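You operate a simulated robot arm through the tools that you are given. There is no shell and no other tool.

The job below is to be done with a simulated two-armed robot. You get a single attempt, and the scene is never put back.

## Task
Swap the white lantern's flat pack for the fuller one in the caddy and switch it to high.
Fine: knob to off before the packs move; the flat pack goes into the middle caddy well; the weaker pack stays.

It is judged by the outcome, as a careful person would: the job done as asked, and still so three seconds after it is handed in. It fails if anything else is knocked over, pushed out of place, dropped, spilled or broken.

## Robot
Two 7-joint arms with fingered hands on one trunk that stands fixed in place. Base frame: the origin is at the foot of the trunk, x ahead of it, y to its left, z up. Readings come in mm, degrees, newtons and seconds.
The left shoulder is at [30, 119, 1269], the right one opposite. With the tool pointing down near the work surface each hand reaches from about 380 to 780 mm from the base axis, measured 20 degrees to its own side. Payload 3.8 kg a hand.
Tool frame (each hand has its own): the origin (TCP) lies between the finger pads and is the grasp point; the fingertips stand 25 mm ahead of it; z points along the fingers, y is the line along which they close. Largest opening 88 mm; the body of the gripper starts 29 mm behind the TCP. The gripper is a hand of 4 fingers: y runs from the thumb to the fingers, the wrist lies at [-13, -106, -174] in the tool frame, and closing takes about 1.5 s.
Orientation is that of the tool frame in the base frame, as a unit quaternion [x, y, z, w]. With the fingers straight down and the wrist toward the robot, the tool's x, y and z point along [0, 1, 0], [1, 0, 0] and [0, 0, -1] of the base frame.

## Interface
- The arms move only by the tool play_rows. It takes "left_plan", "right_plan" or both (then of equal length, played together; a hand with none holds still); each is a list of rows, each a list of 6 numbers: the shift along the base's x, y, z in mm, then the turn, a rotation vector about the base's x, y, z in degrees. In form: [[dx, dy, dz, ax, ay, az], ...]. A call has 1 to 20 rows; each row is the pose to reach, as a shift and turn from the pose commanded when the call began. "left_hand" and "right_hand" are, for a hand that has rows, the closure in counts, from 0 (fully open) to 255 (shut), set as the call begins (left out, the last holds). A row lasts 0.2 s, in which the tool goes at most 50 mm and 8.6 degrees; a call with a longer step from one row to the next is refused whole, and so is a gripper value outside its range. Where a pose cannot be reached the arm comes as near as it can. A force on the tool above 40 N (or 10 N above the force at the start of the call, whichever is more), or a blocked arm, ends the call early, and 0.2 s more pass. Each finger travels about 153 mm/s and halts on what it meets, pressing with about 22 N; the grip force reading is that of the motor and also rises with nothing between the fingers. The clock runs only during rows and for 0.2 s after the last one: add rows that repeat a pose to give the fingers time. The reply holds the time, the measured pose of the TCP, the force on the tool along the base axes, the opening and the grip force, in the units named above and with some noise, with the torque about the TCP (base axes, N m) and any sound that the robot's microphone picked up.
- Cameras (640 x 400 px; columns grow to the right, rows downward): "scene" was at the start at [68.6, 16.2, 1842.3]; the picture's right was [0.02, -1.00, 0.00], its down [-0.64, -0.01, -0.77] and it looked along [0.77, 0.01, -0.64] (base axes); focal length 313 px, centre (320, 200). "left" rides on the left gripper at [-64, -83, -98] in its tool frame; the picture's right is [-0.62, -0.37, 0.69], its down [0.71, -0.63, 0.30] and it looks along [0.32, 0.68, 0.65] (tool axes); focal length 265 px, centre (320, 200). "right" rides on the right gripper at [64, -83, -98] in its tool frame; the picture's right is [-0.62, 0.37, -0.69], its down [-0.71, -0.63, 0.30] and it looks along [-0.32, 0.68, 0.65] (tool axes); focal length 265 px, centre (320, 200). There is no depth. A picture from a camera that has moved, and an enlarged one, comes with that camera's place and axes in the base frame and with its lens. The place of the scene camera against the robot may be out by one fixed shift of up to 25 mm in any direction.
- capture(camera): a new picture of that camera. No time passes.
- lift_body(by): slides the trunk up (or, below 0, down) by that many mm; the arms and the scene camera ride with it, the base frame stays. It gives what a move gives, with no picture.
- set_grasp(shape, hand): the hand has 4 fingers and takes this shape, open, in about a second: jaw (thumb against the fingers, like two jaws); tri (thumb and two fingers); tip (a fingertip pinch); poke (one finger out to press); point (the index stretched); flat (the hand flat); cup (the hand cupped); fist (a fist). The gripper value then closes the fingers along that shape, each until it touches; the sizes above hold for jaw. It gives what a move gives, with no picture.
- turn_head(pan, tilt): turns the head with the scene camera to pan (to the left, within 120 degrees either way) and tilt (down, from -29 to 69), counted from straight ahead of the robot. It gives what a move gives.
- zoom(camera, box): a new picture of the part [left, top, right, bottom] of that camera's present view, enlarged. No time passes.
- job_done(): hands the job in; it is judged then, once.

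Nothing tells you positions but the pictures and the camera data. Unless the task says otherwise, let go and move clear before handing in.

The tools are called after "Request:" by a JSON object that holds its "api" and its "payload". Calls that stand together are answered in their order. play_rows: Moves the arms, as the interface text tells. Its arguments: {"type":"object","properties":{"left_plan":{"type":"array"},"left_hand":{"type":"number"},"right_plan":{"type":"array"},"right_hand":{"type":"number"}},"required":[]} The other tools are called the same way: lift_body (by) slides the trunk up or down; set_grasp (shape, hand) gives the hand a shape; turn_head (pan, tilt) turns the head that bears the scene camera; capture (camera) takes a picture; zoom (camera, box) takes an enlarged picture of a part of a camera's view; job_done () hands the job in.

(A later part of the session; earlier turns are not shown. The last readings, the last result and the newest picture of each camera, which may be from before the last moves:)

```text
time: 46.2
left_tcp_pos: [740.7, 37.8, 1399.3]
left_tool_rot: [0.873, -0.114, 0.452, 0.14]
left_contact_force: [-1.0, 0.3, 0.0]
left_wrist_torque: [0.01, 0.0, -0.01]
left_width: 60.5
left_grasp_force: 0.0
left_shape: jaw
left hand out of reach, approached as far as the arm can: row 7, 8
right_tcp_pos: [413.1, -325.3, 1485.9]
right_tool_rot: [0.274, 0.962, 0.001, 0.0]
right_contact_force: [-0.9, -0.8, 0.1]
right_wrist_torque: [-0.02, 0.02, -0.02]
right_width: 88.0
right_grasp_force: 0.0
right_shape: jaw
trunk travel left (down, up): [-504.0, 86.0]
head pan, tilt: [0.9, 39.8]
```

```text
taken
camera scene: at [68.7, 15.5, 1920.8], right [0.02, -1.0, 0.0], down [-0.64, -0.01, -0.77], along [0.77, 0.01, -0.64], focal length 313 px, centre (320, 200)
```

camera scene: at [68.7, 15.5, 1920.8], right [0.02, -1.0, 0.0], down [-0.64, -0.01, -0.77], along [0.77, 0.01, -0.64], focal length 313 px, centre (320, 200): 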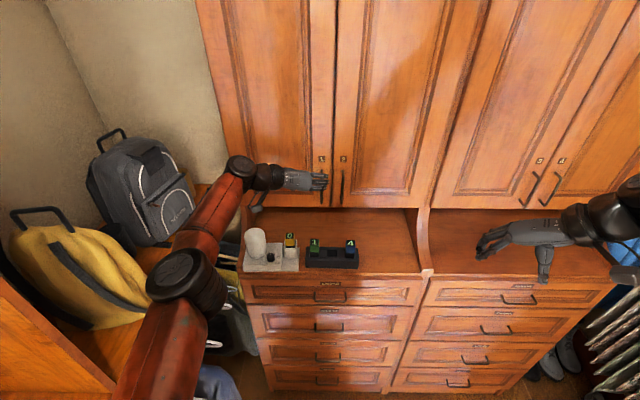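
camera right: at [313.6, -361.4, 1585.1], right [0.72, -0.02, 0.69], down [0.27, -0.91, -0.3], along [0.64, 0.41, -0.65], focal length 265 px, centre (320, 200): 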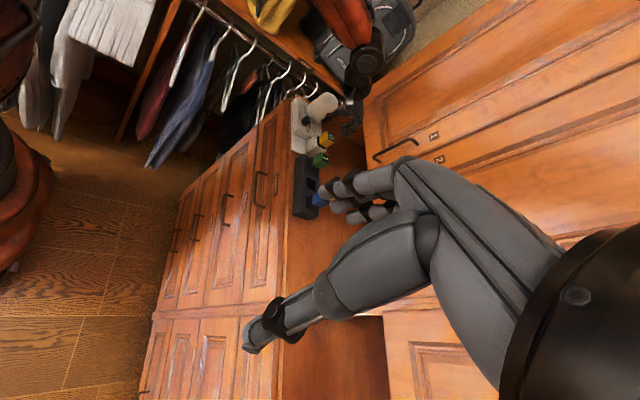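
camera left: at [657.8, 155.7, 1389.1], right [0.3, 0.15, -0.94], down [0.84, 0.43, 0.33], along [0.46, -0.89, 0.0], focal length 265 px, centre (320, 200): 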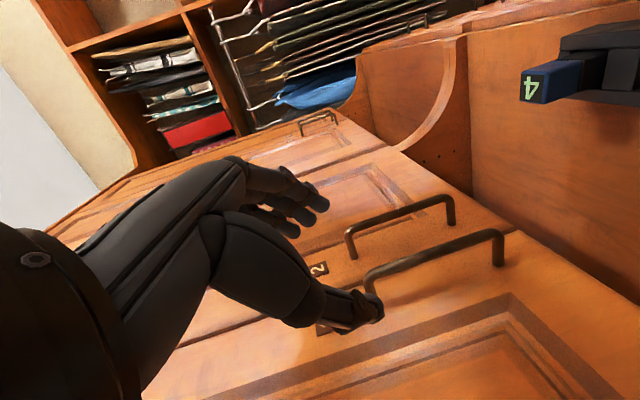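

That back-off swung unexpectedly from the near-singular pose and the hand bumped the cabinet doors. I shouldn't have chained those moves, so from here I'll check each one. Now I'll see whether anything was disturbed.

Request:
{"api": "zoom", "payload": {"camera": "scene", "box": [220, 140, 400, 280]}}

Request:
{"api": "zoom", "payload": {"camera": "scene", "box": [235, 215, 365, 285]}}

```text
2.86 times, centred on (310, 210) of scene
camera zoom: at [68.7, 15.5, 1920.8], right [0.02, -1.0, 0.0], down [-0.64, -0.01, -0.77], along [0.77, 0.01, -0.64], focal length 893 px, centre (349, 171)
```

zoom: 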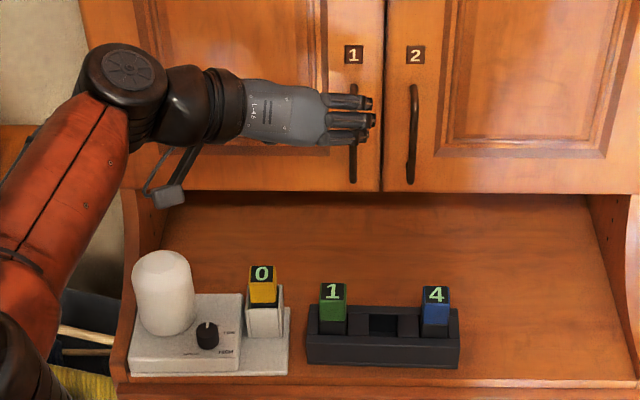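

```text
4.92 times, centred on (300, 250) of scene
camera zoom: at [68.7, 15.5, 1920.8], right [0.02, -1.0, 0.0], down [-0.64, -0.01, -0.77], along [0.77, 0.01, -0.64], focal length 1539 px, centre (418, -46)
```

zoom: 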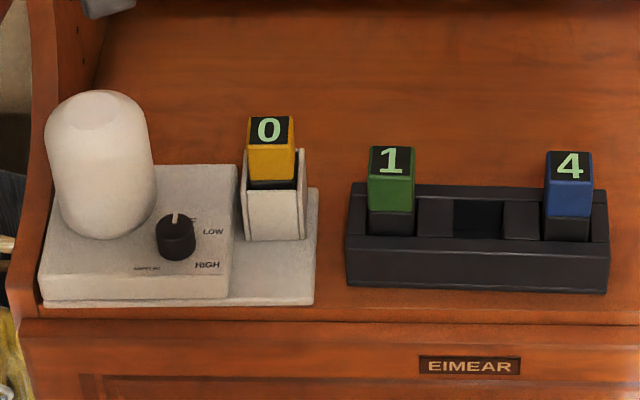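

Nothing moved, the doors are shut and the knob is still at OFF. I'll ease the hand back from the doors in small steps.

Request:
{"api": "play_rows", "payload": {"left_plan": [[-15, 5, 0, 0, 0, 0], [-30, 10, 0, 0, 0, 0], [-45, 15, 0, 0, 0, 0]]}}

```text
time: 47.0
left_tcp_pos: [696.9, 53.0, 1400.7]
left_tool_rot: [0.873, -0.114, 0.453, 0.139]
left_contact_force: [0.0, 0.4, -0.1]
left_wrist_torque: [-0.01, 0.0, 0.01]
left_width: 60.1
left_grasp_force: 0.1
left_shape: jaw
right_tcp_pos: [413.1, -326.5, 1484.6]
right_tool_rot: [0.275, 0.961, 0.0, 0.001]
right_contact_force: [0.3, -0.3, -1.3]
right_wrist_torque: [0.0, 0.03, -0.02]
right_width: 87.8
right_grasp_force: 0.0
right_shape: jaw
trunk travel left (down, up): [-504.0, 86.0]
head pan, tilt: [0.9, 39.8]
```

Request:
{"api": "play_rows", "payload": {"left_plan": [[-19, 11, 0, 0, 0, 4], [-38, 22, 0, 0, 0, 8], [-57, 34, 0, 0, 0, 12], [-77, 45, 0, 0, 0, 16], [-97, 57, 0, 0, 0, 19.3], [-97, 57, 0, 0, 0, 19.3]]}}

Request:
{"api": "capture", "payload": {"camera": "scene"}}

```text
time: 48.5
left_tcp_pos: [601.4, 110.8, 1401.1]
left_tool_rot: [0.88, 0.035, 0.469, 0.062]
left_contact_force: [0.0, -0.2, -0.1]
left_wrist_torque: [0.01, 0.0, 0.01]
left_width: 60.4
left_grasp_force: 0.0
left_shape: jaw
right_tcp_pos: [414.3, -325.1, 1483.6]
right_tool_rot: [0.275, 0.962, 0.0, 0.0]
right_contact_force: [-0.3, -0.5, 0.5]
right_wrist_torque: [0.04, -0.02, -0.01]
right_width: 87.7
right_grasp_force: 0.0
right_shape: jaw
trunk travel left (down, up): [-504.0, 86.0]
head pan, tilt: [0.9, 39.8]
```

```text
taken
camera scene: at [69.5, 15.9, 1920.8], right [0.02, -1.0, 0.0], down [-0.64, -0.01, -0.77], along [0.77, 0.01, -0.64], focal length 313 px, centre (320, 200)
```

scene: 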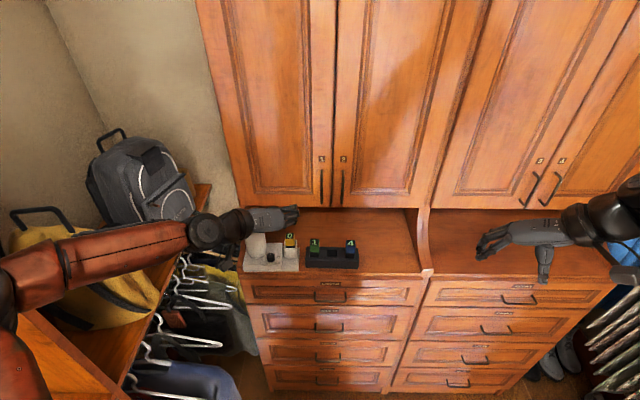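

Request:
{"api": "play_rows", "payload": {"left_plan": [[0, 0, 0, 4.1, 0.5, -0.1], [0, 0, 0, 8.2, 1.1, -0.3], [0, 0, 0, 8.2, 1.1, -0.3]]}}

Request:
{"api": "lift_body", "payload": {"by": -79}}

Request:
{"api": "capture", "payload": {"camera": "left"}}

Request:
{"api": "capture", "payload": {"camera": "scene"}}

```text
time: 49.2
left_tcp_pos: [601.1, 110.4, 1401.4]
left_tool_rot: [0.887, 0.0, 0.462, -0.001]
left_contact_force: [-0.2, -0.2, 0.4]
left_wrist_torque: [-0.03, -0.02, 0.02]
left_width: 60.4
left_grasp_force: 0.1
left_shape: jaw
right_tcp_pos: [413.5, -323.8, 1484.7]
right_tool_rot: [0.275, 0.961, 0.001, 0.0]
right_contact_force: [-0.1, 0.3, -0.7]
right_wrist_torque: [0.0, -0.01, 0.01]
right_width: 87.6
right_grasp_force: 0.0
right_shape: jaw
trunk travel left (down, up): [-504.0, 86.0]
head pan, tilt: [0.9, 39.8]
```

```text
time: 50.4
left_tcp_pos: [601.9, 109.8, 1322.5]
left_tool_rot: [0.887, -0.001, 0.461, 0.0]
left_contact_force: [0.1, -0.2, -0.6]
left_wrist_torque: [0.0, -0.02, -0.01]
left_width: 60.2
left_grasp_force: 0.1
left_shape: jaw
right_tcp_pos: [412.6, -324.5, 1406.6]
right_tool_rot: [0.275, 0.961, 0.0, 0.0]
right_contact_force: [-0.5, 0.2, 0.2]
right_wrist_torque: [-0.01, -0.02, 0.01]
right_width: 87.2
right_grasp_force: 0.0
right_shape: jaw
trunk travel left (down, up): [-425.0, 165.0]
head pan, tilt: [0.9, 39.8]
```

```text
taken
camera left: at [483.6, 194.2, 1326.7], right [0.21, 0.37, -0.9], down [0.66, 0.63, 0.41], along [0.72, -0.68, -0.11], focal length 265 px, centre (320, 200)
```

left: 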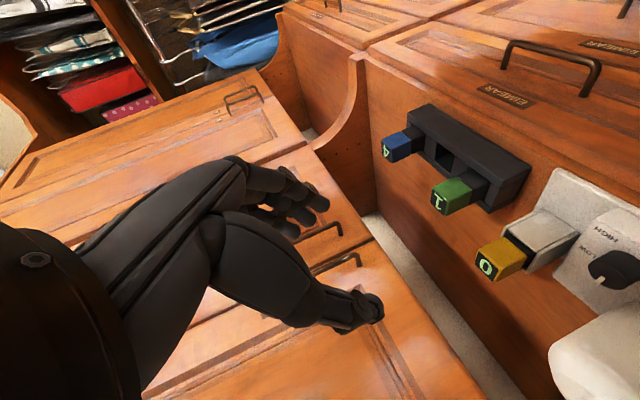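

```text
taken
camera scene: at [68.6, 16.2, 1842.0], right [0.02, -1.0, 0.0], down [-0.64, -0.01, -0.77], along [0.77, 0.01, -0.64], focal length 313 px, centre (320, 200)
```

scene: 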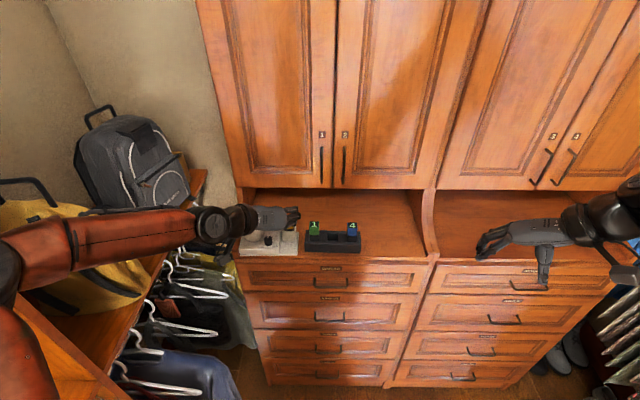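

Request:
{"api": "zoom", "payload": {"camera": "left", "box": [460, 160, 640, 300]}}

Request:
{"api": "zoom", "payload": {"camera": "left", "box": [370, 95, 540, 225]}}

```text
2.86 times, centred on (550, 230) of left
camera zoom: at [483.6, 194.2, 1326.7], right [0.21, 0.37, -0.9], down [0.66, 0.63, 0.41], along [0.72, -0.68, -0.11], focal length 758 px, centre (-337, 114)
```

zoom: 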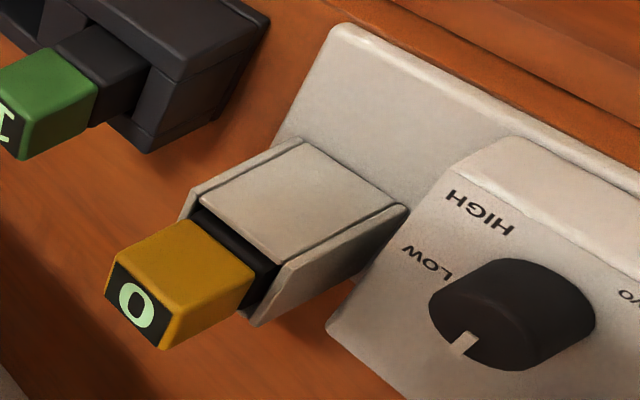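

```text
3.08 times, centred on (455, 160) of left
camera zoom: at [483.6, 194.2, 1326.7], right [0.21, 0.37, -0.9], down [0.66, 0.63, 0.41], along [0.72, -0.68, -0.11], focal length 817 px, centre (-95, 323)
```

zoom: 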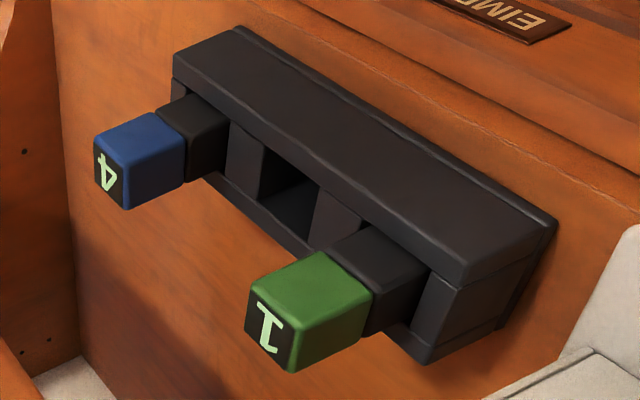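

I have clear views of the bay and the caddy. I'll bring the tilted hand to a standoff in front of and above pack 0, partly closed.

Request:
{"api": "play_rows", "payload": {"left_plan": [[20, 0, -28, 0, 0, 0], [42, 0, -56, 0, 0, 0], [66, 0, -86, 0, 0, 0], [93, 0, -118, 0, 0, 0], [93, 0, -118, 0, 0, 0]], "left_hand": 115}}

Request:
{"api": "capture", "payload": {"camera": "left"}}

Request:
{"api": "zoom", "payload": {"camera": "scene", "box": [220, 160, 380, 260]}}

```text
time: 51.6
left_tcp_pos: [694.2, 110.1, 1203.6]
left_tool_rot: [0.887, -0.001, 0.463, 0.0]
left_contact_force: [-0.9, -0.4, -0.4]
left_wrist_torque: [-0.02, 0.01, 0.0]
left_width: 49.0
left_grasp_force: 0.0
left_shape: jaw
right_tcp_pos: [413.4, -325.1, 1407.7]
right_tool_rot: [0.274, 0.962, 0.001, 0.0]
right_contact_force: [0.5, 0.7, 0.6]
right_wrist_torque: [-0.02, -0.03, -0.01]
right_width: 88.0
right_grasp_force: 0.1
right_shape: jaw
trunk travel left (down, up): [-425.0, 165.0]
head pan, tilt: [0.9, 39.8]
```

```text
taken
camera left: at [577.5, 193.7, 1208.4], right [0.21, 0.37, -0.9], down [0.66, 0.63, 0.41], along [0.72, -0.68, -0.11], focal length 265 px, centre (320, 200)
```

left: 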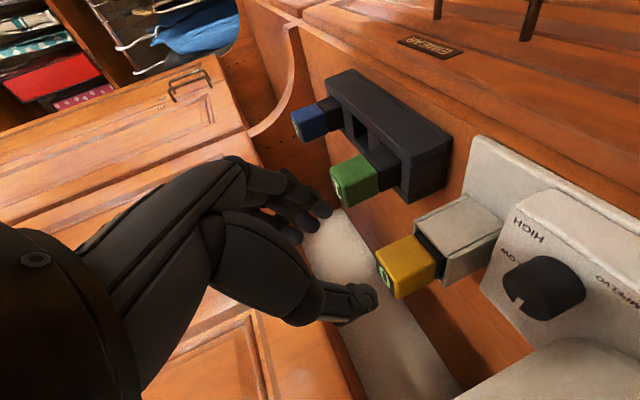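

```text
4.00 times, centred on (300, 210) of scene
camera zoom: at [67.7, 16.2, 1841.9], right [0.02, -1.0, 0.0], down [-0.64, -0.01, -0.77], along [0.77, 0.01, -0.64], focal length 1250 px, centre (400, 160)
```

zoom: 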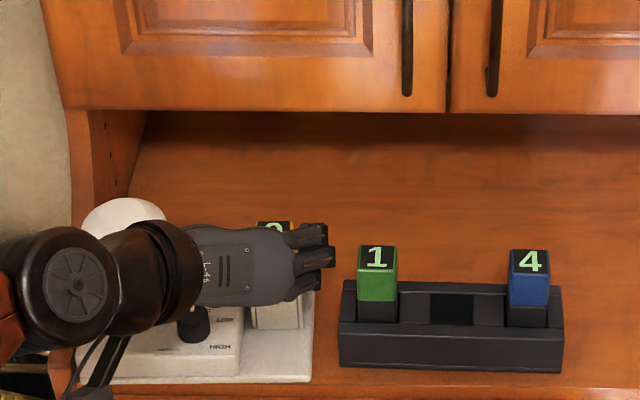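

Request:
{"api": "play_rows", "payload": {"left_plan": [[16, 0, -11, 0, 0, 0], [32, 0, -22, 0, 0, 0], [46, 0, -31, 0, 0, 0], [46, 0, -31, 0, 0, 0]]}}

Request:
{"api": "zoom", "payload": {"camera": "left", "box": [270, 150, 510, 350]}}

```text
time: 52.6
left_tcp_pos: [739.7, 111.1, 1172.1]
left_tool_rot: [0.887, -0.001, 0.462, 0.0]
left_contact_force: [-1.0, 0.0, -0.9]
left_wrist_torque: [0.02, 0.03, 0.01]
left_width: 48.8
left_grasp_force: 0.0
left_shape: jaw
right_tcp_pos: [413.5, -323.8, 1405.5]
right_tool_rot: [0.275, 0.962, 0.0, 0.0]
right_contact_force: [0.6, -0.7, -0.3]
right_wrist_torque: [0.0, -0.02, 0.01]
right_width: 87.6
right_grasp_force: 0.2
right_shape: jaw
trunk travel left (down, up): [-425.0, 165.0]
head pan, tilt: [0.9, 39.8]
```

```text
2.00 times, centred on (390, 250) of left
camera zoom: at [622.2, 194.2, 1177.1], right [0.21, 0.37, -0.9], down [0.66, 0.63, 0.41], along [0.72, -0.68, -0.11], focal length 531 px, centre (180, 100)
```

zoom: 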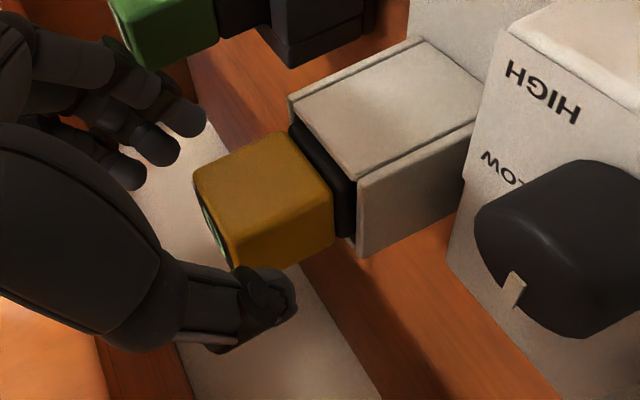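

Request:
{"api": "play_rows", "payload": {"left_plan": [[6, -0.5, -4, 0, 0, 0], [12, -0.5, -8, 0, 0, 0], [12, -0.5, -8, 0, 0, 0]]}}

Request:
{"api": "zoom", "payload": {"camera": "left", "box": [270, 150, 510, 350]}}

Request:
{"api": "zoom", "payload": {"camera": "scene", "box": [240, 200, 320, 250]}}

```text
time: 53.4
left_tcp_pos: [751.2, 109.5, 1165.6]
left_tool_rot: [0.887, -0.001, 0.462, -0.001]
left_contact_force: [-0.5, -0.1, -0.1]
left_wrist_torque: [0.01, 0.02, -0.01]
left_width: 48.8
left_grasp_force: 0.1
left_shape: jaw
right_tcp_pos: [413.0, -323.3, 1406.3]
right_tool_rot: [0.275, 0.962, 0.0, 0.0]
right_contact_force: [-0.9, 0.4, 0.3]
right_wrist_torque: [0.02, -0.02, -0.01]
right_width: 88.1
right_grasp_force: 0.1
right_shape: jaw
trunk travel left (down, up): [-425.0, 165.0]
head pan, tilt: [0.9, 39.8]
```

```text
2.00 times, centred on (390, 250) of left
camera zoom: at [633.5, 193.6, 1169.4], right [0.21, 0.37, -0.9], down [0.66, 0.63, 0.41], along [0.72, -0.68, -0.11], focal length 531 px, centre (180, 100)
```

zoom: 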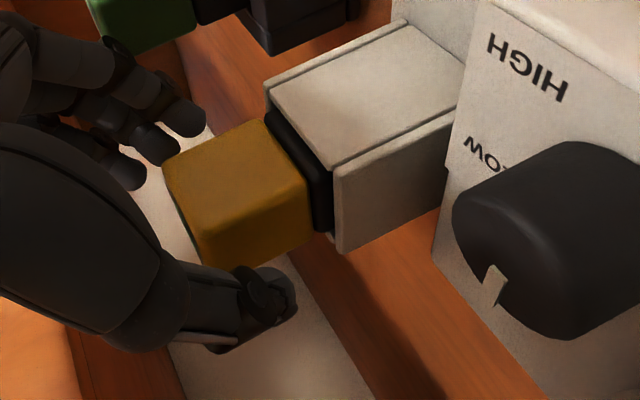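

```text
8.00 times, centred on (280, 225) of scene
camera zoom: at [68.6, 16.3, 1841.8], right [0.02, -1.0, 0.0], down [-0.64, -0.01, -0.77], along [0.77, 0.01, -0.64], focal length 2501 px, centre (640, 0)
```

zoom: 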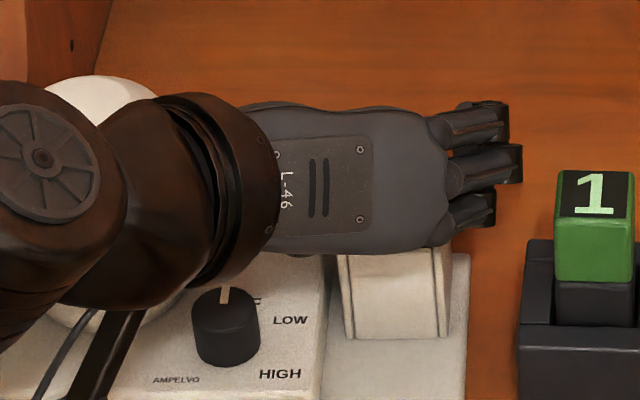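

The pack is between thumb and fingers, with its yellow part clear of the bay walls. Closing the grip.

Request:
{"api": "play_rows", "payload": {"left_plan": [[0, 0, 0, 0, 0, 0], [0, 0, 0, 0, 0, 0], [0, 0, 0, 0, 0, 0], [0, 0, 0, 0, 0, 0], [0, 0, 0, 0, 0, 0]], "left_hand": 215}}

Request:
{"api": "zoom", "payload": {"camera": "left", "box": [270, 150, 510, 350]}}

```text
time: 54.6
left_tcp_pos: [751.6, 109.6, 1165.9]
left_tool_rot: [0.887, -0.001, 0.461, -0.001]
left_contact_force: [-0.6, 1.1, 0.6]
left_wrist_torque: [-0.03, 0.0, 0.01]
left_width: 22.5
left_grasp_force: 22.2
left_shape: jaw
right_tcp_pos: [414.0, -325.5, 1405.8]
right_tool_rot: [0.275, 0.962, 0.0, 0.0]
right_contact_force: [0.3, -0.2, 0.5]
right_wrist_torque: [0.01, 0.0, -0.04]
right_width: 87.5
right_grasp_force: 0.0
right_shape: jaw
trunk travel left (down, up): [-425.0, 165.0]
head pan, tilt: [0.9, 39.8]
```

```text
2.00 times, centred on (390, 250) of left
camera zoom: at [633.6, 193.4, 1169.3], right [0.21, 0.37, -0.9], down [0.66, 0.63, 0.41], along [0.72, -0.68, -0.11], focal length 531 px, centre (180, 100)
```

zoom: 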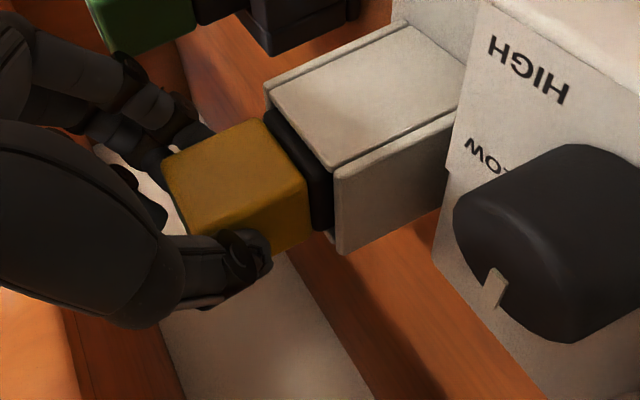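

Request:
{"api": "play_rows", "payload": {"left_plan": [[0, 0, 4, 0, 0, 0], [0, 0, 8, 0, 0, 0], [0, 0, 12, 0, 0, 0], [0, 0, 16, 0, 0, 0], [0, 0, 16, 0, 0, 0]]}}

Request:
{"api": "zoom", "payload": {"camera": "left", "box": [270, 150, 510, 350]}}

```text
time: 55.8
left_tcp_pos: [751.4, 109.9, 1180.6]
left_tool_rot: [0.887, -0.002, 0.462, -0.001]
left_contact_force: [-0.1, 0.6, -2.4]
left_wrist_torque: [-0.02, 0.05, -0.01]
left_width: 22.2
left_grasp_force: 22.1
left_shape: jaw
right_tcp_pos: [413.3, -324.2, 1406.0]
right_tool_rot: [0.275, 0.962, 0.0, 0.0]
right_contact_force: [0.4, 0.1, 0.1]
right_wrist_torque: [0.02, 0.01, 0.02]
right_width: 87.8
right_grasp_force: 0.0
right_shape: jaw
trunk travel left (down, up): [-425.0, 165.0]
head pan, tilt: [0.9, 39.8]
```

```text
2.00 times, centred on (390, 250) of left
camera zoom: at [634.3, 194.1, 1184.8], right [0.21, 0.37, -0.9], down [0.66, 0.63, 0.41], along [0.72, -0.68, -0.11], focal length 531 px, centre (180, 100)
```

zoom: 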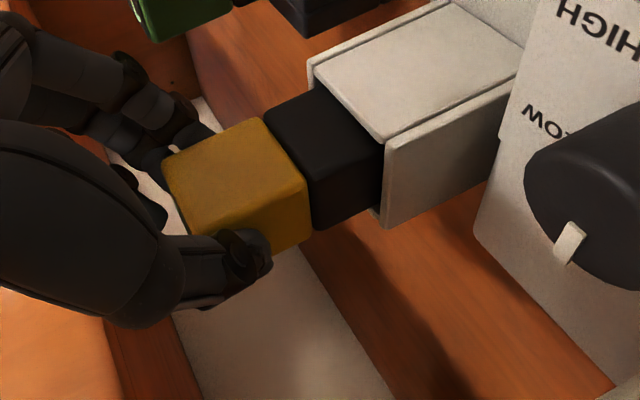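

The pack slides out cleanly. Continuing straight up.

Request:
{"api": "play_rows", "payload": {"left_plan": [[0, 0, 8, 0, 0, 0], [0, 0, 16, 0, 0, 0], [0, 0, 24, 0, 0, 0], [0, 0, 32, 0, 0, 0], [0, 0, 40, 0, 0, 0], [0, 0, 48, 0, 0, 0], [0, 0, 48, 0, 0, 0]]}}

Request:
{"api": "capture", "payload": {"camera": "left"}}

Request:
{"api": "zoom", "payload": {"camera": "scene", "box": [220, 160, 380, 260]}}

```text
time: 57.4
left_tcp_pos: [752.0, 110.2, 1229.0]
left_tool_rot: [0.887, -0.002, 0.462, 0.001]
left_contact_force: [-0.1, 0.1, -0.9]
left_wrist_torque: [-0.04, 0.02, 0.01]
left_width: 22.1
left_grasp_force: 22.0
left_shape: jaw
right_tcp_pos: [413.7, -324.6, 1406.3]
right_tool_rot: [0.275, 0.962, 0.001, 0.001]
right_contact_force: [0.4, -0.1, 0.3]
right_wrist_torque: [-0.02, -0.05, 0.02]
right_width: 87.9
right_grasp_force: 0.1
right_shape: jaw
trunk travel left (down, up): [-425.0, 165.0]
head pan, tilt: [0.9, 39.8]
```

```text
taken
camera left: at [634.3, 194.3, 1232.8], right [0.21, 0.37, -0.9], down [0.66, 0.63, 0.41], along [0.72, -0.68, -0.11], focal length 265 px, centre (320, 200)
```

left: 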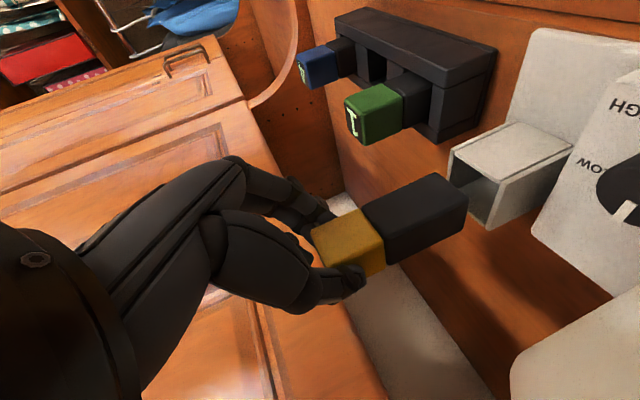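

```text
4.00 times, centred on (300, 210) of scene
camera zoom: at [69.1, 16.1, 1841.8], right [0.02, -1.0, 0.0], down [-0.64, -0.01, -0.77], along [0.77, 0.01, -0.64], focal length 1250 px, centre (400, 160)
```

zoom: 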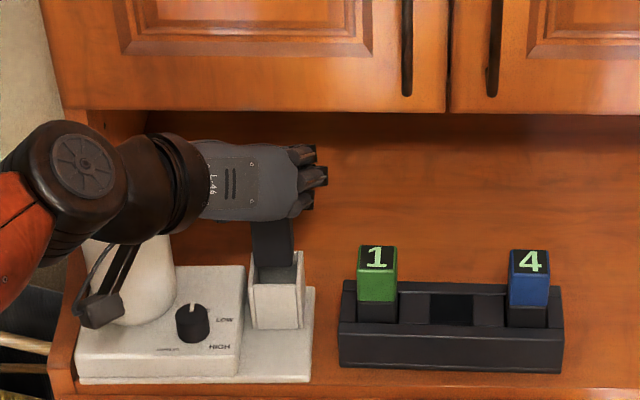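

The pack is out, and its length is about 76 mm. I'll lift it higher to clear pack 1, then carry it over the middle well.

Request:
{"api": "play_rows", "payload": {"left_plan": [[0, 0, 16, 0, 0, 0], [-4, 0, 32, 0, 0, 0], [-10, 0, 48, 0, 0, 0], [-14, -20, 48, 0, 0, 0], [-18, -45, 48, 0, 0, 0], [-22, -70, 48, 0, 0, 0], [-25, -95, 48, 0, 0, 0], [-27, -118, 48, 0, 0, 0], [-27.3, -137.5, 48, 0, 0, 0], [-27.3, -137.5, 48, 0, 0, 0], [-27.3, -137.5, 48, 0, 0, 0]]}}

Request:
{"api": "capture", "payload": {"camera": "left"}}

Request:
{"api": "capture", "payload": {"camera": "scene"}}

Request:
{"api": "zoom", "payload": {"camera": "scene", "box": [290, 190, 370, 260]}}

```text
time: 59.8
left_tcp_pos: [725.2, -27.9, 1278.8]
left_tool_rot: [0.887, 0.0, 0.462, 0.0]
left_contact_force: [-0.2, -0.2, -0.8]
left_wrist_torque: [0.01, 0.02, 0.01]
left_width: 22.4
left_grasp_force: 22.0
left_shape: jaw
right_tcp_pos: [413.5, -324.3, 1406.0]
right_tool_rot: [0.275, 0.961, 0.0, 0.001]
right_contact_force: [1.1, -0.2, 0.7]
right_wrist_torque: [-0.01, 0.03, 0.0]
right_width: 87.9
right_grasp_force: 0.1
right_shape: jaw
trunk travel left (down, up): [-425.0, 165.0]
head pan, tilt: [0.9, 39.8]
```

```text
taken
camera left: at [607.3, 56.3, 1282.3], right [0.21, 0.37, -0.9], down [0.66, 0.63, 0.41], along [0.72, -0.68, -0.11], focal length 265 px, centre (320, 200)
```

left: 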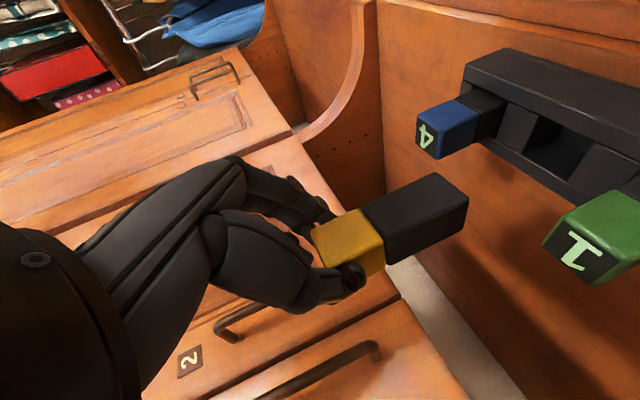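

```text
taken
camera scene: at [68.9, 16.0, 1841.8], right [0.02, -1.0, 0.0], down [-0.64, -0.01, -0.77], along [0.77, 0.01, -0.64], focal length 313 px, centre (320, 200)
```

scene: 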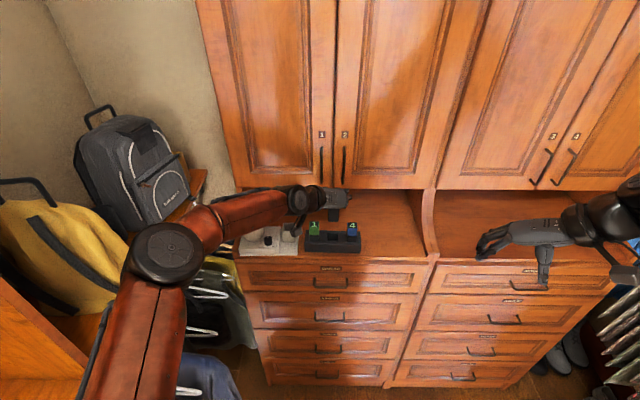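

```text
5.71 times, centred on (330, 225) of scene
camera zoom: at [68.9, 16.0, 1841.8], right [0.02, -1.0, 0.0], down [-0.64, -0.01, -0.77], along [0.77, 0.01, -0.64], focal length 1786 px, centre (263, 57)
```

zoom: 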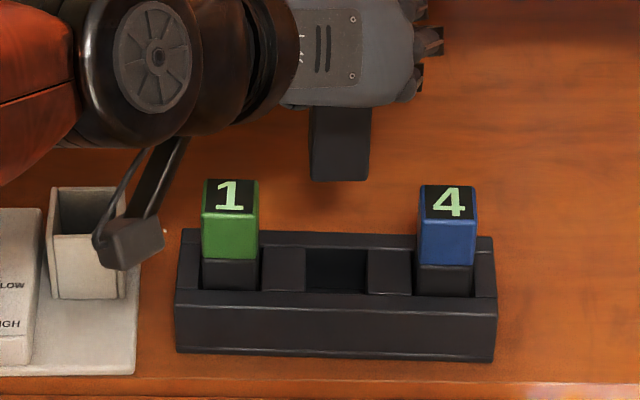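

Request:
{"api": "play_rows", "payload": {"left_plan": [[0, 0, -12, 0, 0, 0], [0, 0, -24, 0, 0, 0], [0, 0, -36, 0, 0, 0], [0, 0, -48, 0, 0, 0], [0, 0, -56, 0, 0, 0], [0, 0, -56, 0, 0, 0], [0, 0, -56, 0, 0, 0]]}}

Request:
{"api": "zoom", "payload": {"camera": "left", "box": [300, 50, 620, 290]}}

Request:
{"api": "zoom", "payload": {"camera": "scene", "box": [305, 205, 365, 250]}}

```text
time: 61.4
left_tcp_pos: [724.6, -28.0, 1221.9]
left_tool_rot: [0.887, -0.001, 0.461, 0.0]
left_contact_force: [0.0, 0.0, -1.3]
left_wrist_torque: [-0.01, 0.01, 0.01]
left_width: 22.2
left_grasp_force: 21.8
left_shape: jaw
right_tcp_pos: [413.0, -324.4, 1406.4]
right_tool_rot: [0.274, 0.962, -0.001, 0.0]
right_contact_force: [-0.5, -0.1, -0.3]
right_wrist_torque: [0.0, -0.01, 0.02]
right_width: 87.7
right_grasp_force: 0.0
right_shape: jaw
trunk travel left (down, up): [-425.0, 165.0]
head pan, tilt: [0.9, 39.8]
```

```text
1.67 times, centred on (460, 170) of left
camera zoom: at [607.8, 55.9, 1225.6], right [0.21, 0.37, -0.9], down [0.66, 0.63, 0.41], along [0.72, -0.68, -0.11], focal length 442 px, centre (87, 250)
```

zoom: 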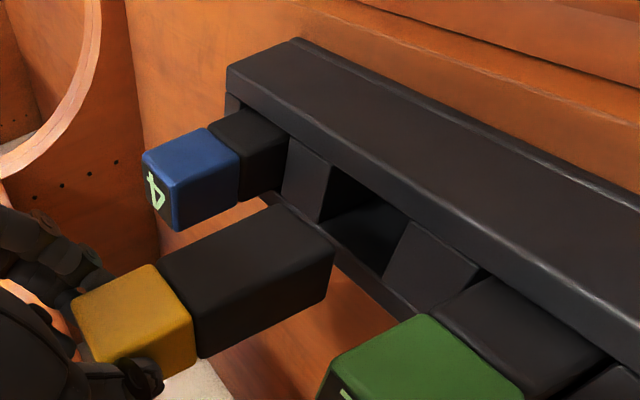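

```text
8.89 times, centred on (335, 228) of scene
camera zoom: at [69.0, 16.0, 1841.8], right [0.02, -1.0, 0.0], down [-0.64, -0.01, -0.77], along [0.77, 0.01, -0.64], focal length 2778 px, centre (187, -44)
```

zoom: 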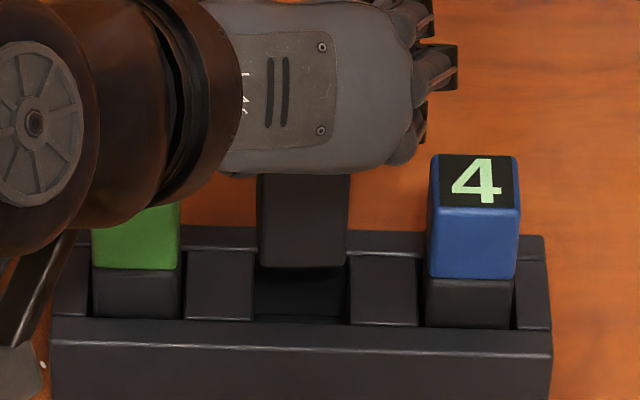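

Side-to-side alignment over the well looks within about half a millimetre. I'll check fore-aft alignment at higher zoom.

Request:
{"api": "zoom", "payload": {"camera": "left", "box": [370, 110, 450, 180]}}

Request:
{"api": "zoom", "payload": {"camera": "left", "box": [380, 160, 520, 270]}}

Request:
{"api": "zoom", "payload": {"camera": "left", "box": [480, 200, 640, 330]}}

```text
5.71 times, centred on (410, 145) of left
camera zoom: at [607.8, 55.9, 1225.6], right [0.21, 0.37, -0.9], down [0.66, 0.63, 0.41], along [0.72, -0.68, -0.11], focal length 1517 px, centre (-194, 514)
```

zoom: 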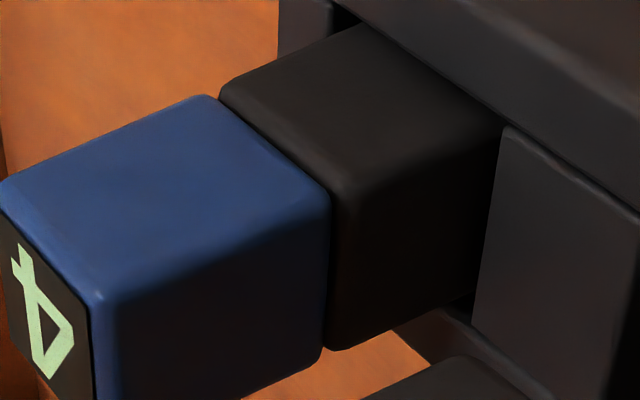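

```text
3.64 times, centred on (450, 215) of left
camera zoom: at [607.8, 55.9, 1225.6], right [0.21, 0.37, -0.9], down [0.66, 0.63, 0.41], along [0.72, -0.68, -0.11], focal length 965 px, centre (-153, 146)
```

zoom: 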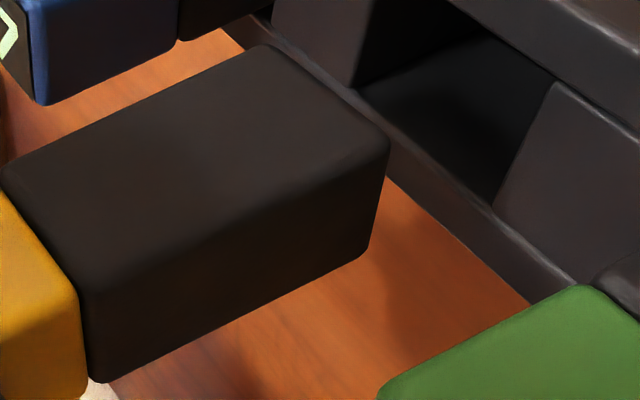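

```text
3.08 times, centred on (560, 265) of left
camera zoom: at [607.8, 55.9, 1225.6], right [0.21, 0.37, -0.9], down [0.66, 0.63, 0.41], along [0.72, -0.68, -0.11], focal length 817 px, centre (-418, 0)
```

zoom: 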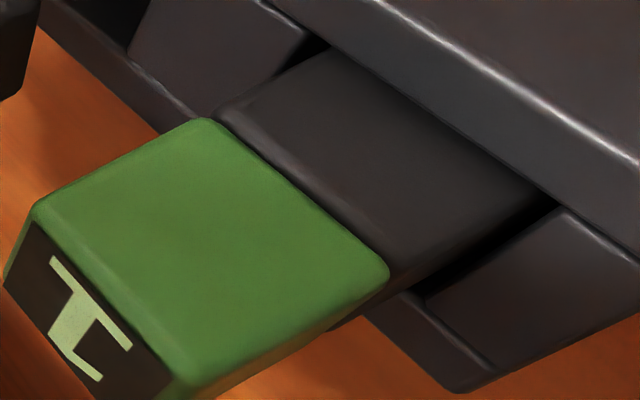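

Request:
{"api": "play_rows", "payload": {"left_plan": [[0.4, 0.2, -4, 0, 0, 0], [0.8, 0.2, -8, 0, 0, 0], [0.8, 0.2, -11, 0, 0, 0], [0.8, 0.2, -11, 0, 0, 0]]}}

Request:
{"api": "zoom", "payload": {"camera": "left", "box": [390, 120, 530, 230]}}

Request:
{"api": "zoom", "payload": {"camera": "scene", "box": [320, 215, 356, 242]}}

```text
time: 62.4
left_tcp_pos: [725.7, -28.9, 1212.4]
left_tool_rot: [0.887, 0.0, 0.462, -0.001]
left_contact_force: [-0.2, 0.1, -1.3]
left_wrist_torque: [-0.04, -0.02, 0.01]
left_width: 22.4
left_grasp_force: 21.6
left_shape: jaw
right_tcp_pos: [412.9, -324.0, 1407.0]
right_tool_rot: [0.274, 0.962, -0.001, 0.001]
right_contact_force: [0.4, 0.5, 0.4]
right_wrist_torque: [-0.02, 0.04, -0.01]
right_width: 87.5
right_grasp_force: 0.1
right_shape: jaw
trunk travel left (down, up): [-425.0, 165.0]
head pan, tilt: [0.9, 39.8]
```

```text
3.64 times, centred on (460, 175) of left
camera zoom: at [608.1, 55.7, 1214.5], right [0.21, 0.37, -0.9], down [0.66, 0.63, 0.41], along [0.72, -0.68, -0.11], focal length 965 px, centre (-189, 291)
```

zoom: 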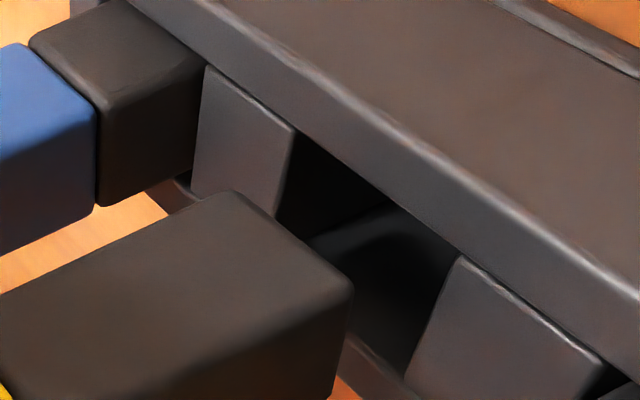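

```text
14.81 times, centred on (338, 228) of scene
camera zoom: at [69.0, 16.0, 1841.8], right [0.02, -1.0, 0.0], down [-0.64, -0.01, -0.77], along [0.77, 0.01, -0.64], focal length 4631 px, centre (53, -222)
```

zoom: 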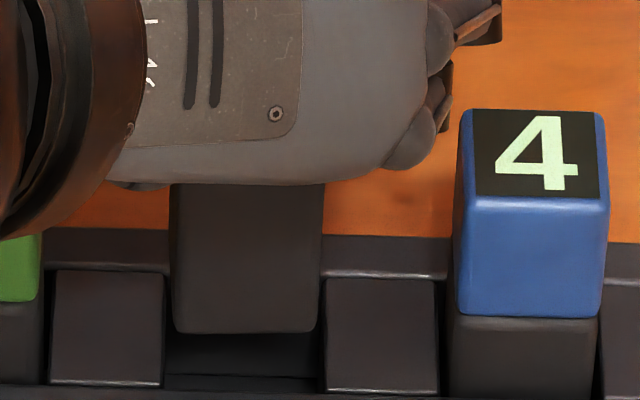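

Request:
{"api": "play_rows", "payload": {"left_plan": [[0, 0.4, -4, 0, 0, 0], [0, 0.5, -8, 0, 0, 0], [0, 0.5, -12, 0, 0, 0], [0, 0.5, -12, 0, 0, 0]]}}

Request:
{"api": "zoom", "payload": {"camera": "left", "box": [400, 120, 520, 214]}}

Request:
{"api": "zoom", "payload": {"camera": "scene", "box": [320, 215, 356, 242]}}

```text
time: 63.4
left_tcp_pos: [725.4, -28.2, 1199.4]
left_tool_rot: [0.887, 0.0, 0.462, 0.0]
left_contact_force: [0.2, 0.1, -1.9]
left_wrist_torque: [-0.01, 0.01, 0.03]
left_width: 22.0
left_grasp_force: 21.8
left_shape: jaw
right_tcp_pos: [413.8, -324.2, 1407.0]
right_tool_rot: [0.275, 0.961, 0.0, 0.001]
right_contact_force: [0.7, 0.1, -0.2]
right_wrist_torque: [-0.04, -0.01, -0.01]
right_width: 87.7
right_grasp_force: 0.2
right_shape: jaw
trunk travel left (down, up): [-425.0, 165.0]
head pan, tilt: [0.9, 39.8]
```

```text
4.26 times, centred on (460, 167) of left
camera zoom: at [607.6, 56.3, 1202.1], right [0.21, 0.37, -0.9], down [0.66, 0.63, 0.41], along [0.72, -0.68, -0.11], focal length 1129 px, centre (-276, 340)
```

zoom: 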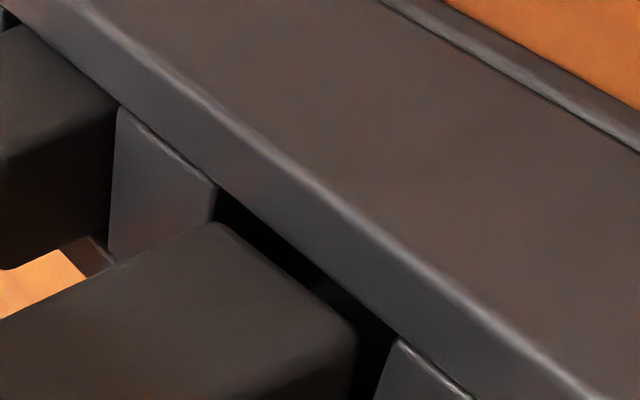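

```text
14.81 times, centred on (338, 228) of scene
camera zoom: at [69.0, 16.0, 1841.8], right [0.02, -1.0, 0.0], down [-0.64, -0.01, -0.77], along [0.77, 0.01, -0.64], focal length 4631 px, centre (53, -222)
```

zoom: 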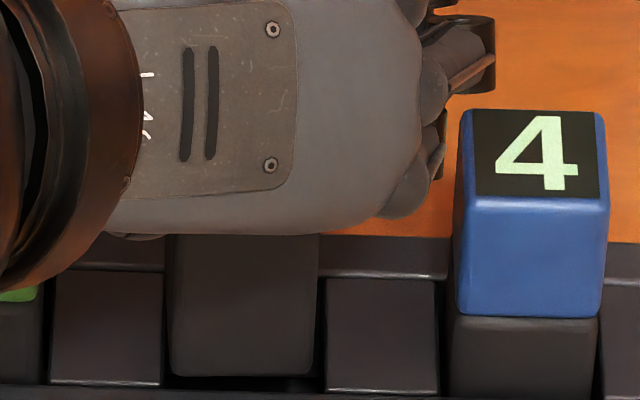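

Sideways alignment is right; fore-aft the front face is about flush with the rail's inner edge. I'll shift 1 mm away from the rail and lower slowly while watching forces.

Request:
{"api": "play_rows", "payload": {"left_plan": [[1.0, 0, -1, 0, 0, 0], [1.0, 0, -3, 0, 0, 0], [1.0, 0, -5, 0, 0, 0], [1.0, 0, -7, 0, 0, 0], [1.0, 0, -7, 0, 0, 0]]}}

Request:
{"api": "zoom", "payload": {"camera": "left", "box": [400, 120, 520, 214]}}

Request:
{"api": "zoom", "payload": {"camera": "scene", "box": [320, 215, 356, 242]}}

```text
time: 64.6
left_tcp_pos: [726.4, -29.9, 1194.4]
left_tool_rot: [0.886, -0.001, 0.463, 0.0]
left_contact_force: [-0.5, -2.4, 10.1]
left_wrist_torque: [-0.12, -0.15, -0.06]
left_width: 22.8
left_grasp_force: 22.0
left_shape: jaw
right_tcp_pos: [411.5, -326.3, 1407.8]
right_tool_rot: [0.275, 0.962, 0.0, 0.0]
right_contact_force: [-0.4, 0.0, -0.5]
right_wrist_torque: [-0.03, 0.04, 0.02]
right_width: 87.9
right_grasp_force: 0.0
right_shape: jaw
trunk travel left (down, up): [-425.0, 165.0]
head pan, tilt: [0.9, 39.8]
```

```text
4.26 times, centred on (460, 167) of left
camera zoom: at [608.5, 55.2, 1197.5], right [0.22, 0.37, -0.9], down [0.66, 0.63, 0.41], along [0.72, -0.68, -0.11], focal length 1129 px, centre (-276, 340)
```

zoom: 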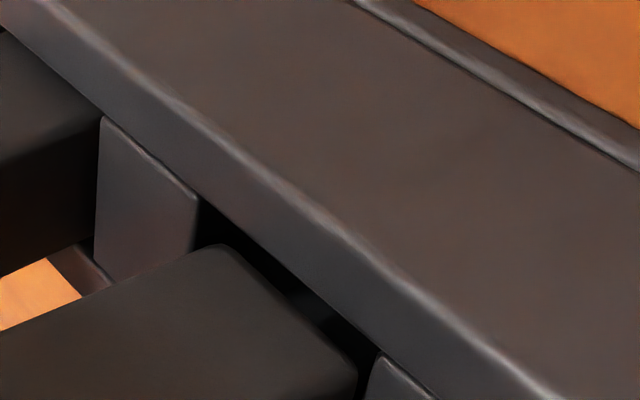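

```text
14.81 times, centred on (338, 228) of scene
camera zoom: at [66.9, 15.1, 1842.0], right [0.02, -1.0, 0.0], down [-0.64, -0.01, -0.77], along [0.77, 0.01, -0.64], focal length 4631 px, centre (53, -222)
```

zoom: 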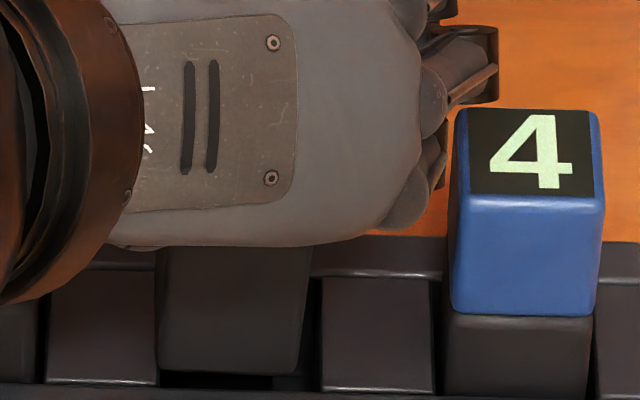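

The pack's bottom touched a rim, and the forces point to its left/back side. I'll raise slightly, shift right and a touch forward, and look again.

Request:
{"api": "play_rows", "payload": {"left_plan": [[0, 0, 3, 0, 0, 0], [0, 0, 6, 0, 0, 0], [0, 0, 6, 0, 0, 0]]}}

Request:
{"api": "zoom", "payload": {"camera": "left", "box": [300, 100, 540, 290]}}

Request:
{"api": "zoom", "payload": {"camera": "scene", "box": [320, 215, 356, 242]}}

```text
time: 65.4
left_tcp_pos: [726.8, -27.8, 1197.5]
left_tool_rot: [0.887, -0.002, 0.462, -0.002]
left_contact_force: [-0.1, 0.2, -1.0]
left_wrist_torque: [-0.01, 0.0, 0.01]
left_width: 22.9
left_grasp_force: 22.2
left_shape: jaw
right_tcp_pos: [413.4, -324.2, 1406.0]
right_tool_rot: [0.275, 0.961, 0.0, 0.001]
right_contact_force: [0.6, -0.6, -0.8]
right_wrist_torque: [0.01, 0.01, -0.03]
right_width: 87.7
right_grasp_force: 0.2
right_shape: jaw
trunk travel left (down, up): [-425.0, 165.0]
head pan, tilt: [0.9, 39.8]
```

```text
2.11 times, centred on (420, 195) of left
camera zoom: at [608.9, 56.7, 1201.2], right [0.21, 0.37, -0.9], down [0.66, 0.63, 0.41], along [0.72, -0.68, -0.11], focal length 559 px, centre (110, 210)
```

zoom: 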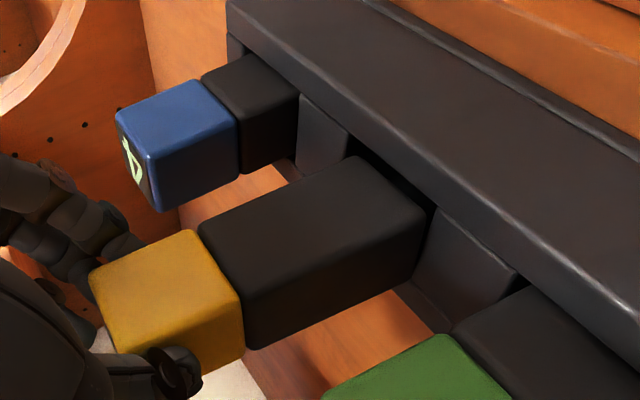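

```text
14.81 times, centred on (338, 228) of scene
camera zoom: at [68.9, 16.0, 1841.8], right [0.02, -1.0, 0.0], down [-0.64, -0.01, -0.77], along [0.77, 0.01, -0.64], focal length 4631 px, centre (53, -222)
```

zoom: 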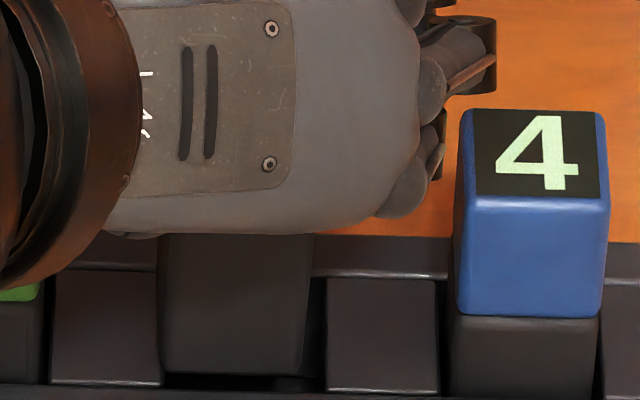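

Request:
{"api": "play_rows", "payload": {"left_plan": [[-0.7, -1.6, 0, 0, 0, 0], [-0.7, -1.6, -2, 0, 0, 0], [-0.7, -1.6, -4, 0, 0, 0], [-0.7, -1.6, -4, 0, 0, 0]]}}

Request:
{"api": "zoom", "payload": {"camera": "left", "box": [400, 120, 520, 214]}}

Request:
{"api": "zoom", "payload": {"camera": "scene", "box": [320, 215, 356, 242]}}

```text
time: 66.4
left_tcp_pos: [727.0, -29.2, 1195.8]
left_tool_rot: [0.887, -0.002, 0.462, -0.001]
left_contact_force: [-0.4, -2.7, 3.9]
left_wrist_torque: [-0.03, -0.06, -0.03]
left_width: 22.8
left_grasp_force: 21.7
left_shape: jaw
right_tcp_pos: [411.5, -325.0, 1405.8]
right_tool_rot: [0.275, 0.962, 0.0, 0.0]
right_contact_force: [0.2, -0.3, 0.4]
right_wrist_torque: [0.02, 0.05, 0.0]
right_width: 87.4
right_grasp_force: 0.1
right_shape: jaw
trunk travel left (down, up): [-425.0, 165.0]
head pan, tilt: [0.9, 39.8]
```

```text
4.26 times, centred on (460, 167) of left
camera zoom: at [608.1, 54.8, 1199.0], right [0.21, 0.37, -0.9], down [0.66, 0.63, 0.41], along [0.72, -0.68, -0.11], focal length 1129 px, centre (-276, 340)
```

zoom: 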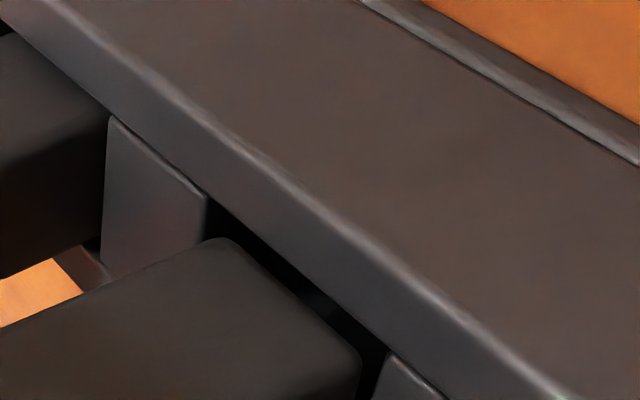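

```text
14.81 times, centred on (338, 228) of scene
camera zoom: at [68.1, 15.6, 1841.9], right [0.02, -1.0, 0.0], down [-0.64, -0.01, -0.77], along [0.77, 0.01, -0.64], focal length 4631 px, centre (53, -222)
```

zoom: 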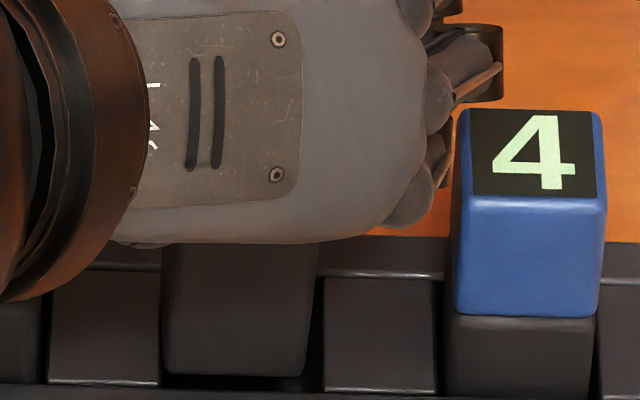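

Request:
{"api": "play_rows", "payload": {"left_plan": [[0, 0, 3, 0, 0, 0], [-0.3, 0.7, 5, -0.9, 0, 0], [-0.3, 1.3, 5, -1.8, 0, 0], [-0.3, 1.3, 5, -1.8, 0, 0]]}}

Request:
{"api": "zoom", "payload": {"camera": "left", "box": [400, 120, 520, 214]}}

Request:
{"api": "zoom", "payload": {"camera": "scene", "box": [320, 215, 356, 242]}}

```text
time: 67.4
left_tcp_pos: [726.5, -28.7, 1199.0]
left_tool_rot: [0.887, 0.006, 0.462, 0.013]
left_contact_force: [-0.3, -0.1, -1.9]
left_wrist_torque: [0.0, 0.03, -0.04]
left_width: 22.8
left_grasp_force: 22.2
left_shape: jaw
right_tcp_pos: [414.1, -323.9, 1404.9]
right_tool_rot: [0.275, 0.962, 0.0, 0.0]
right_contact_force: [0.2, 0.2, 0.5]
right_wrist_torque: [-0.03, -0.03, 0.01]
right_width: 87.4
right_grasp_force: 0.1
right_shape: jaw
trunk travel left (down, up): [-425.0, 165.0]
head pan, tilt: [0.9, 39.8]
```

```text
4.26 times, centred on (460, 167) of left
camera zoom: at [608.4, 56.2, 1200.1], right [0.21, 0.34, -0.92], down [0.66, 0.64, 0.39], along [0.72, -0.69, -0.09], focal length 1129 px, centre (-276, 340)
```

zoom: 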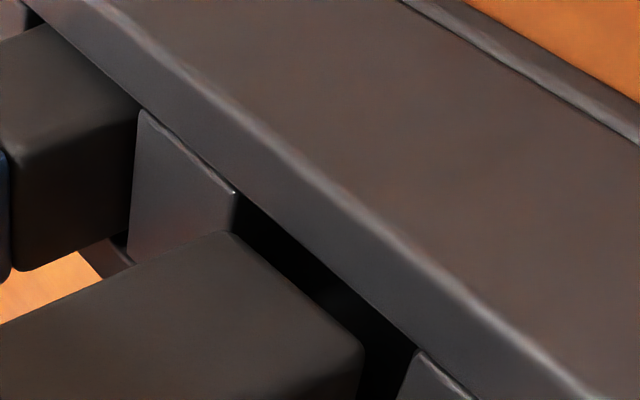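

```text
14.81 times, centred on (338, 228) of scene
camera zoom: at [69.2, 15.9, 1841.8], right [0.02, -1.0, 0.0], down [-0.64, -0.01, -0.77], along [0.77, 0.01, -0.64], focal length 4631 px, centre (53, -222)
```

zoom: 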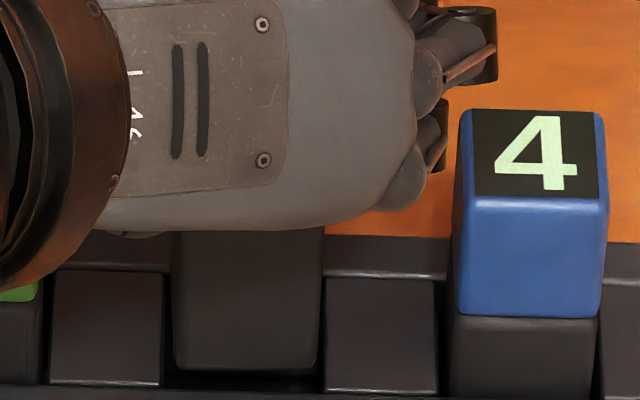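

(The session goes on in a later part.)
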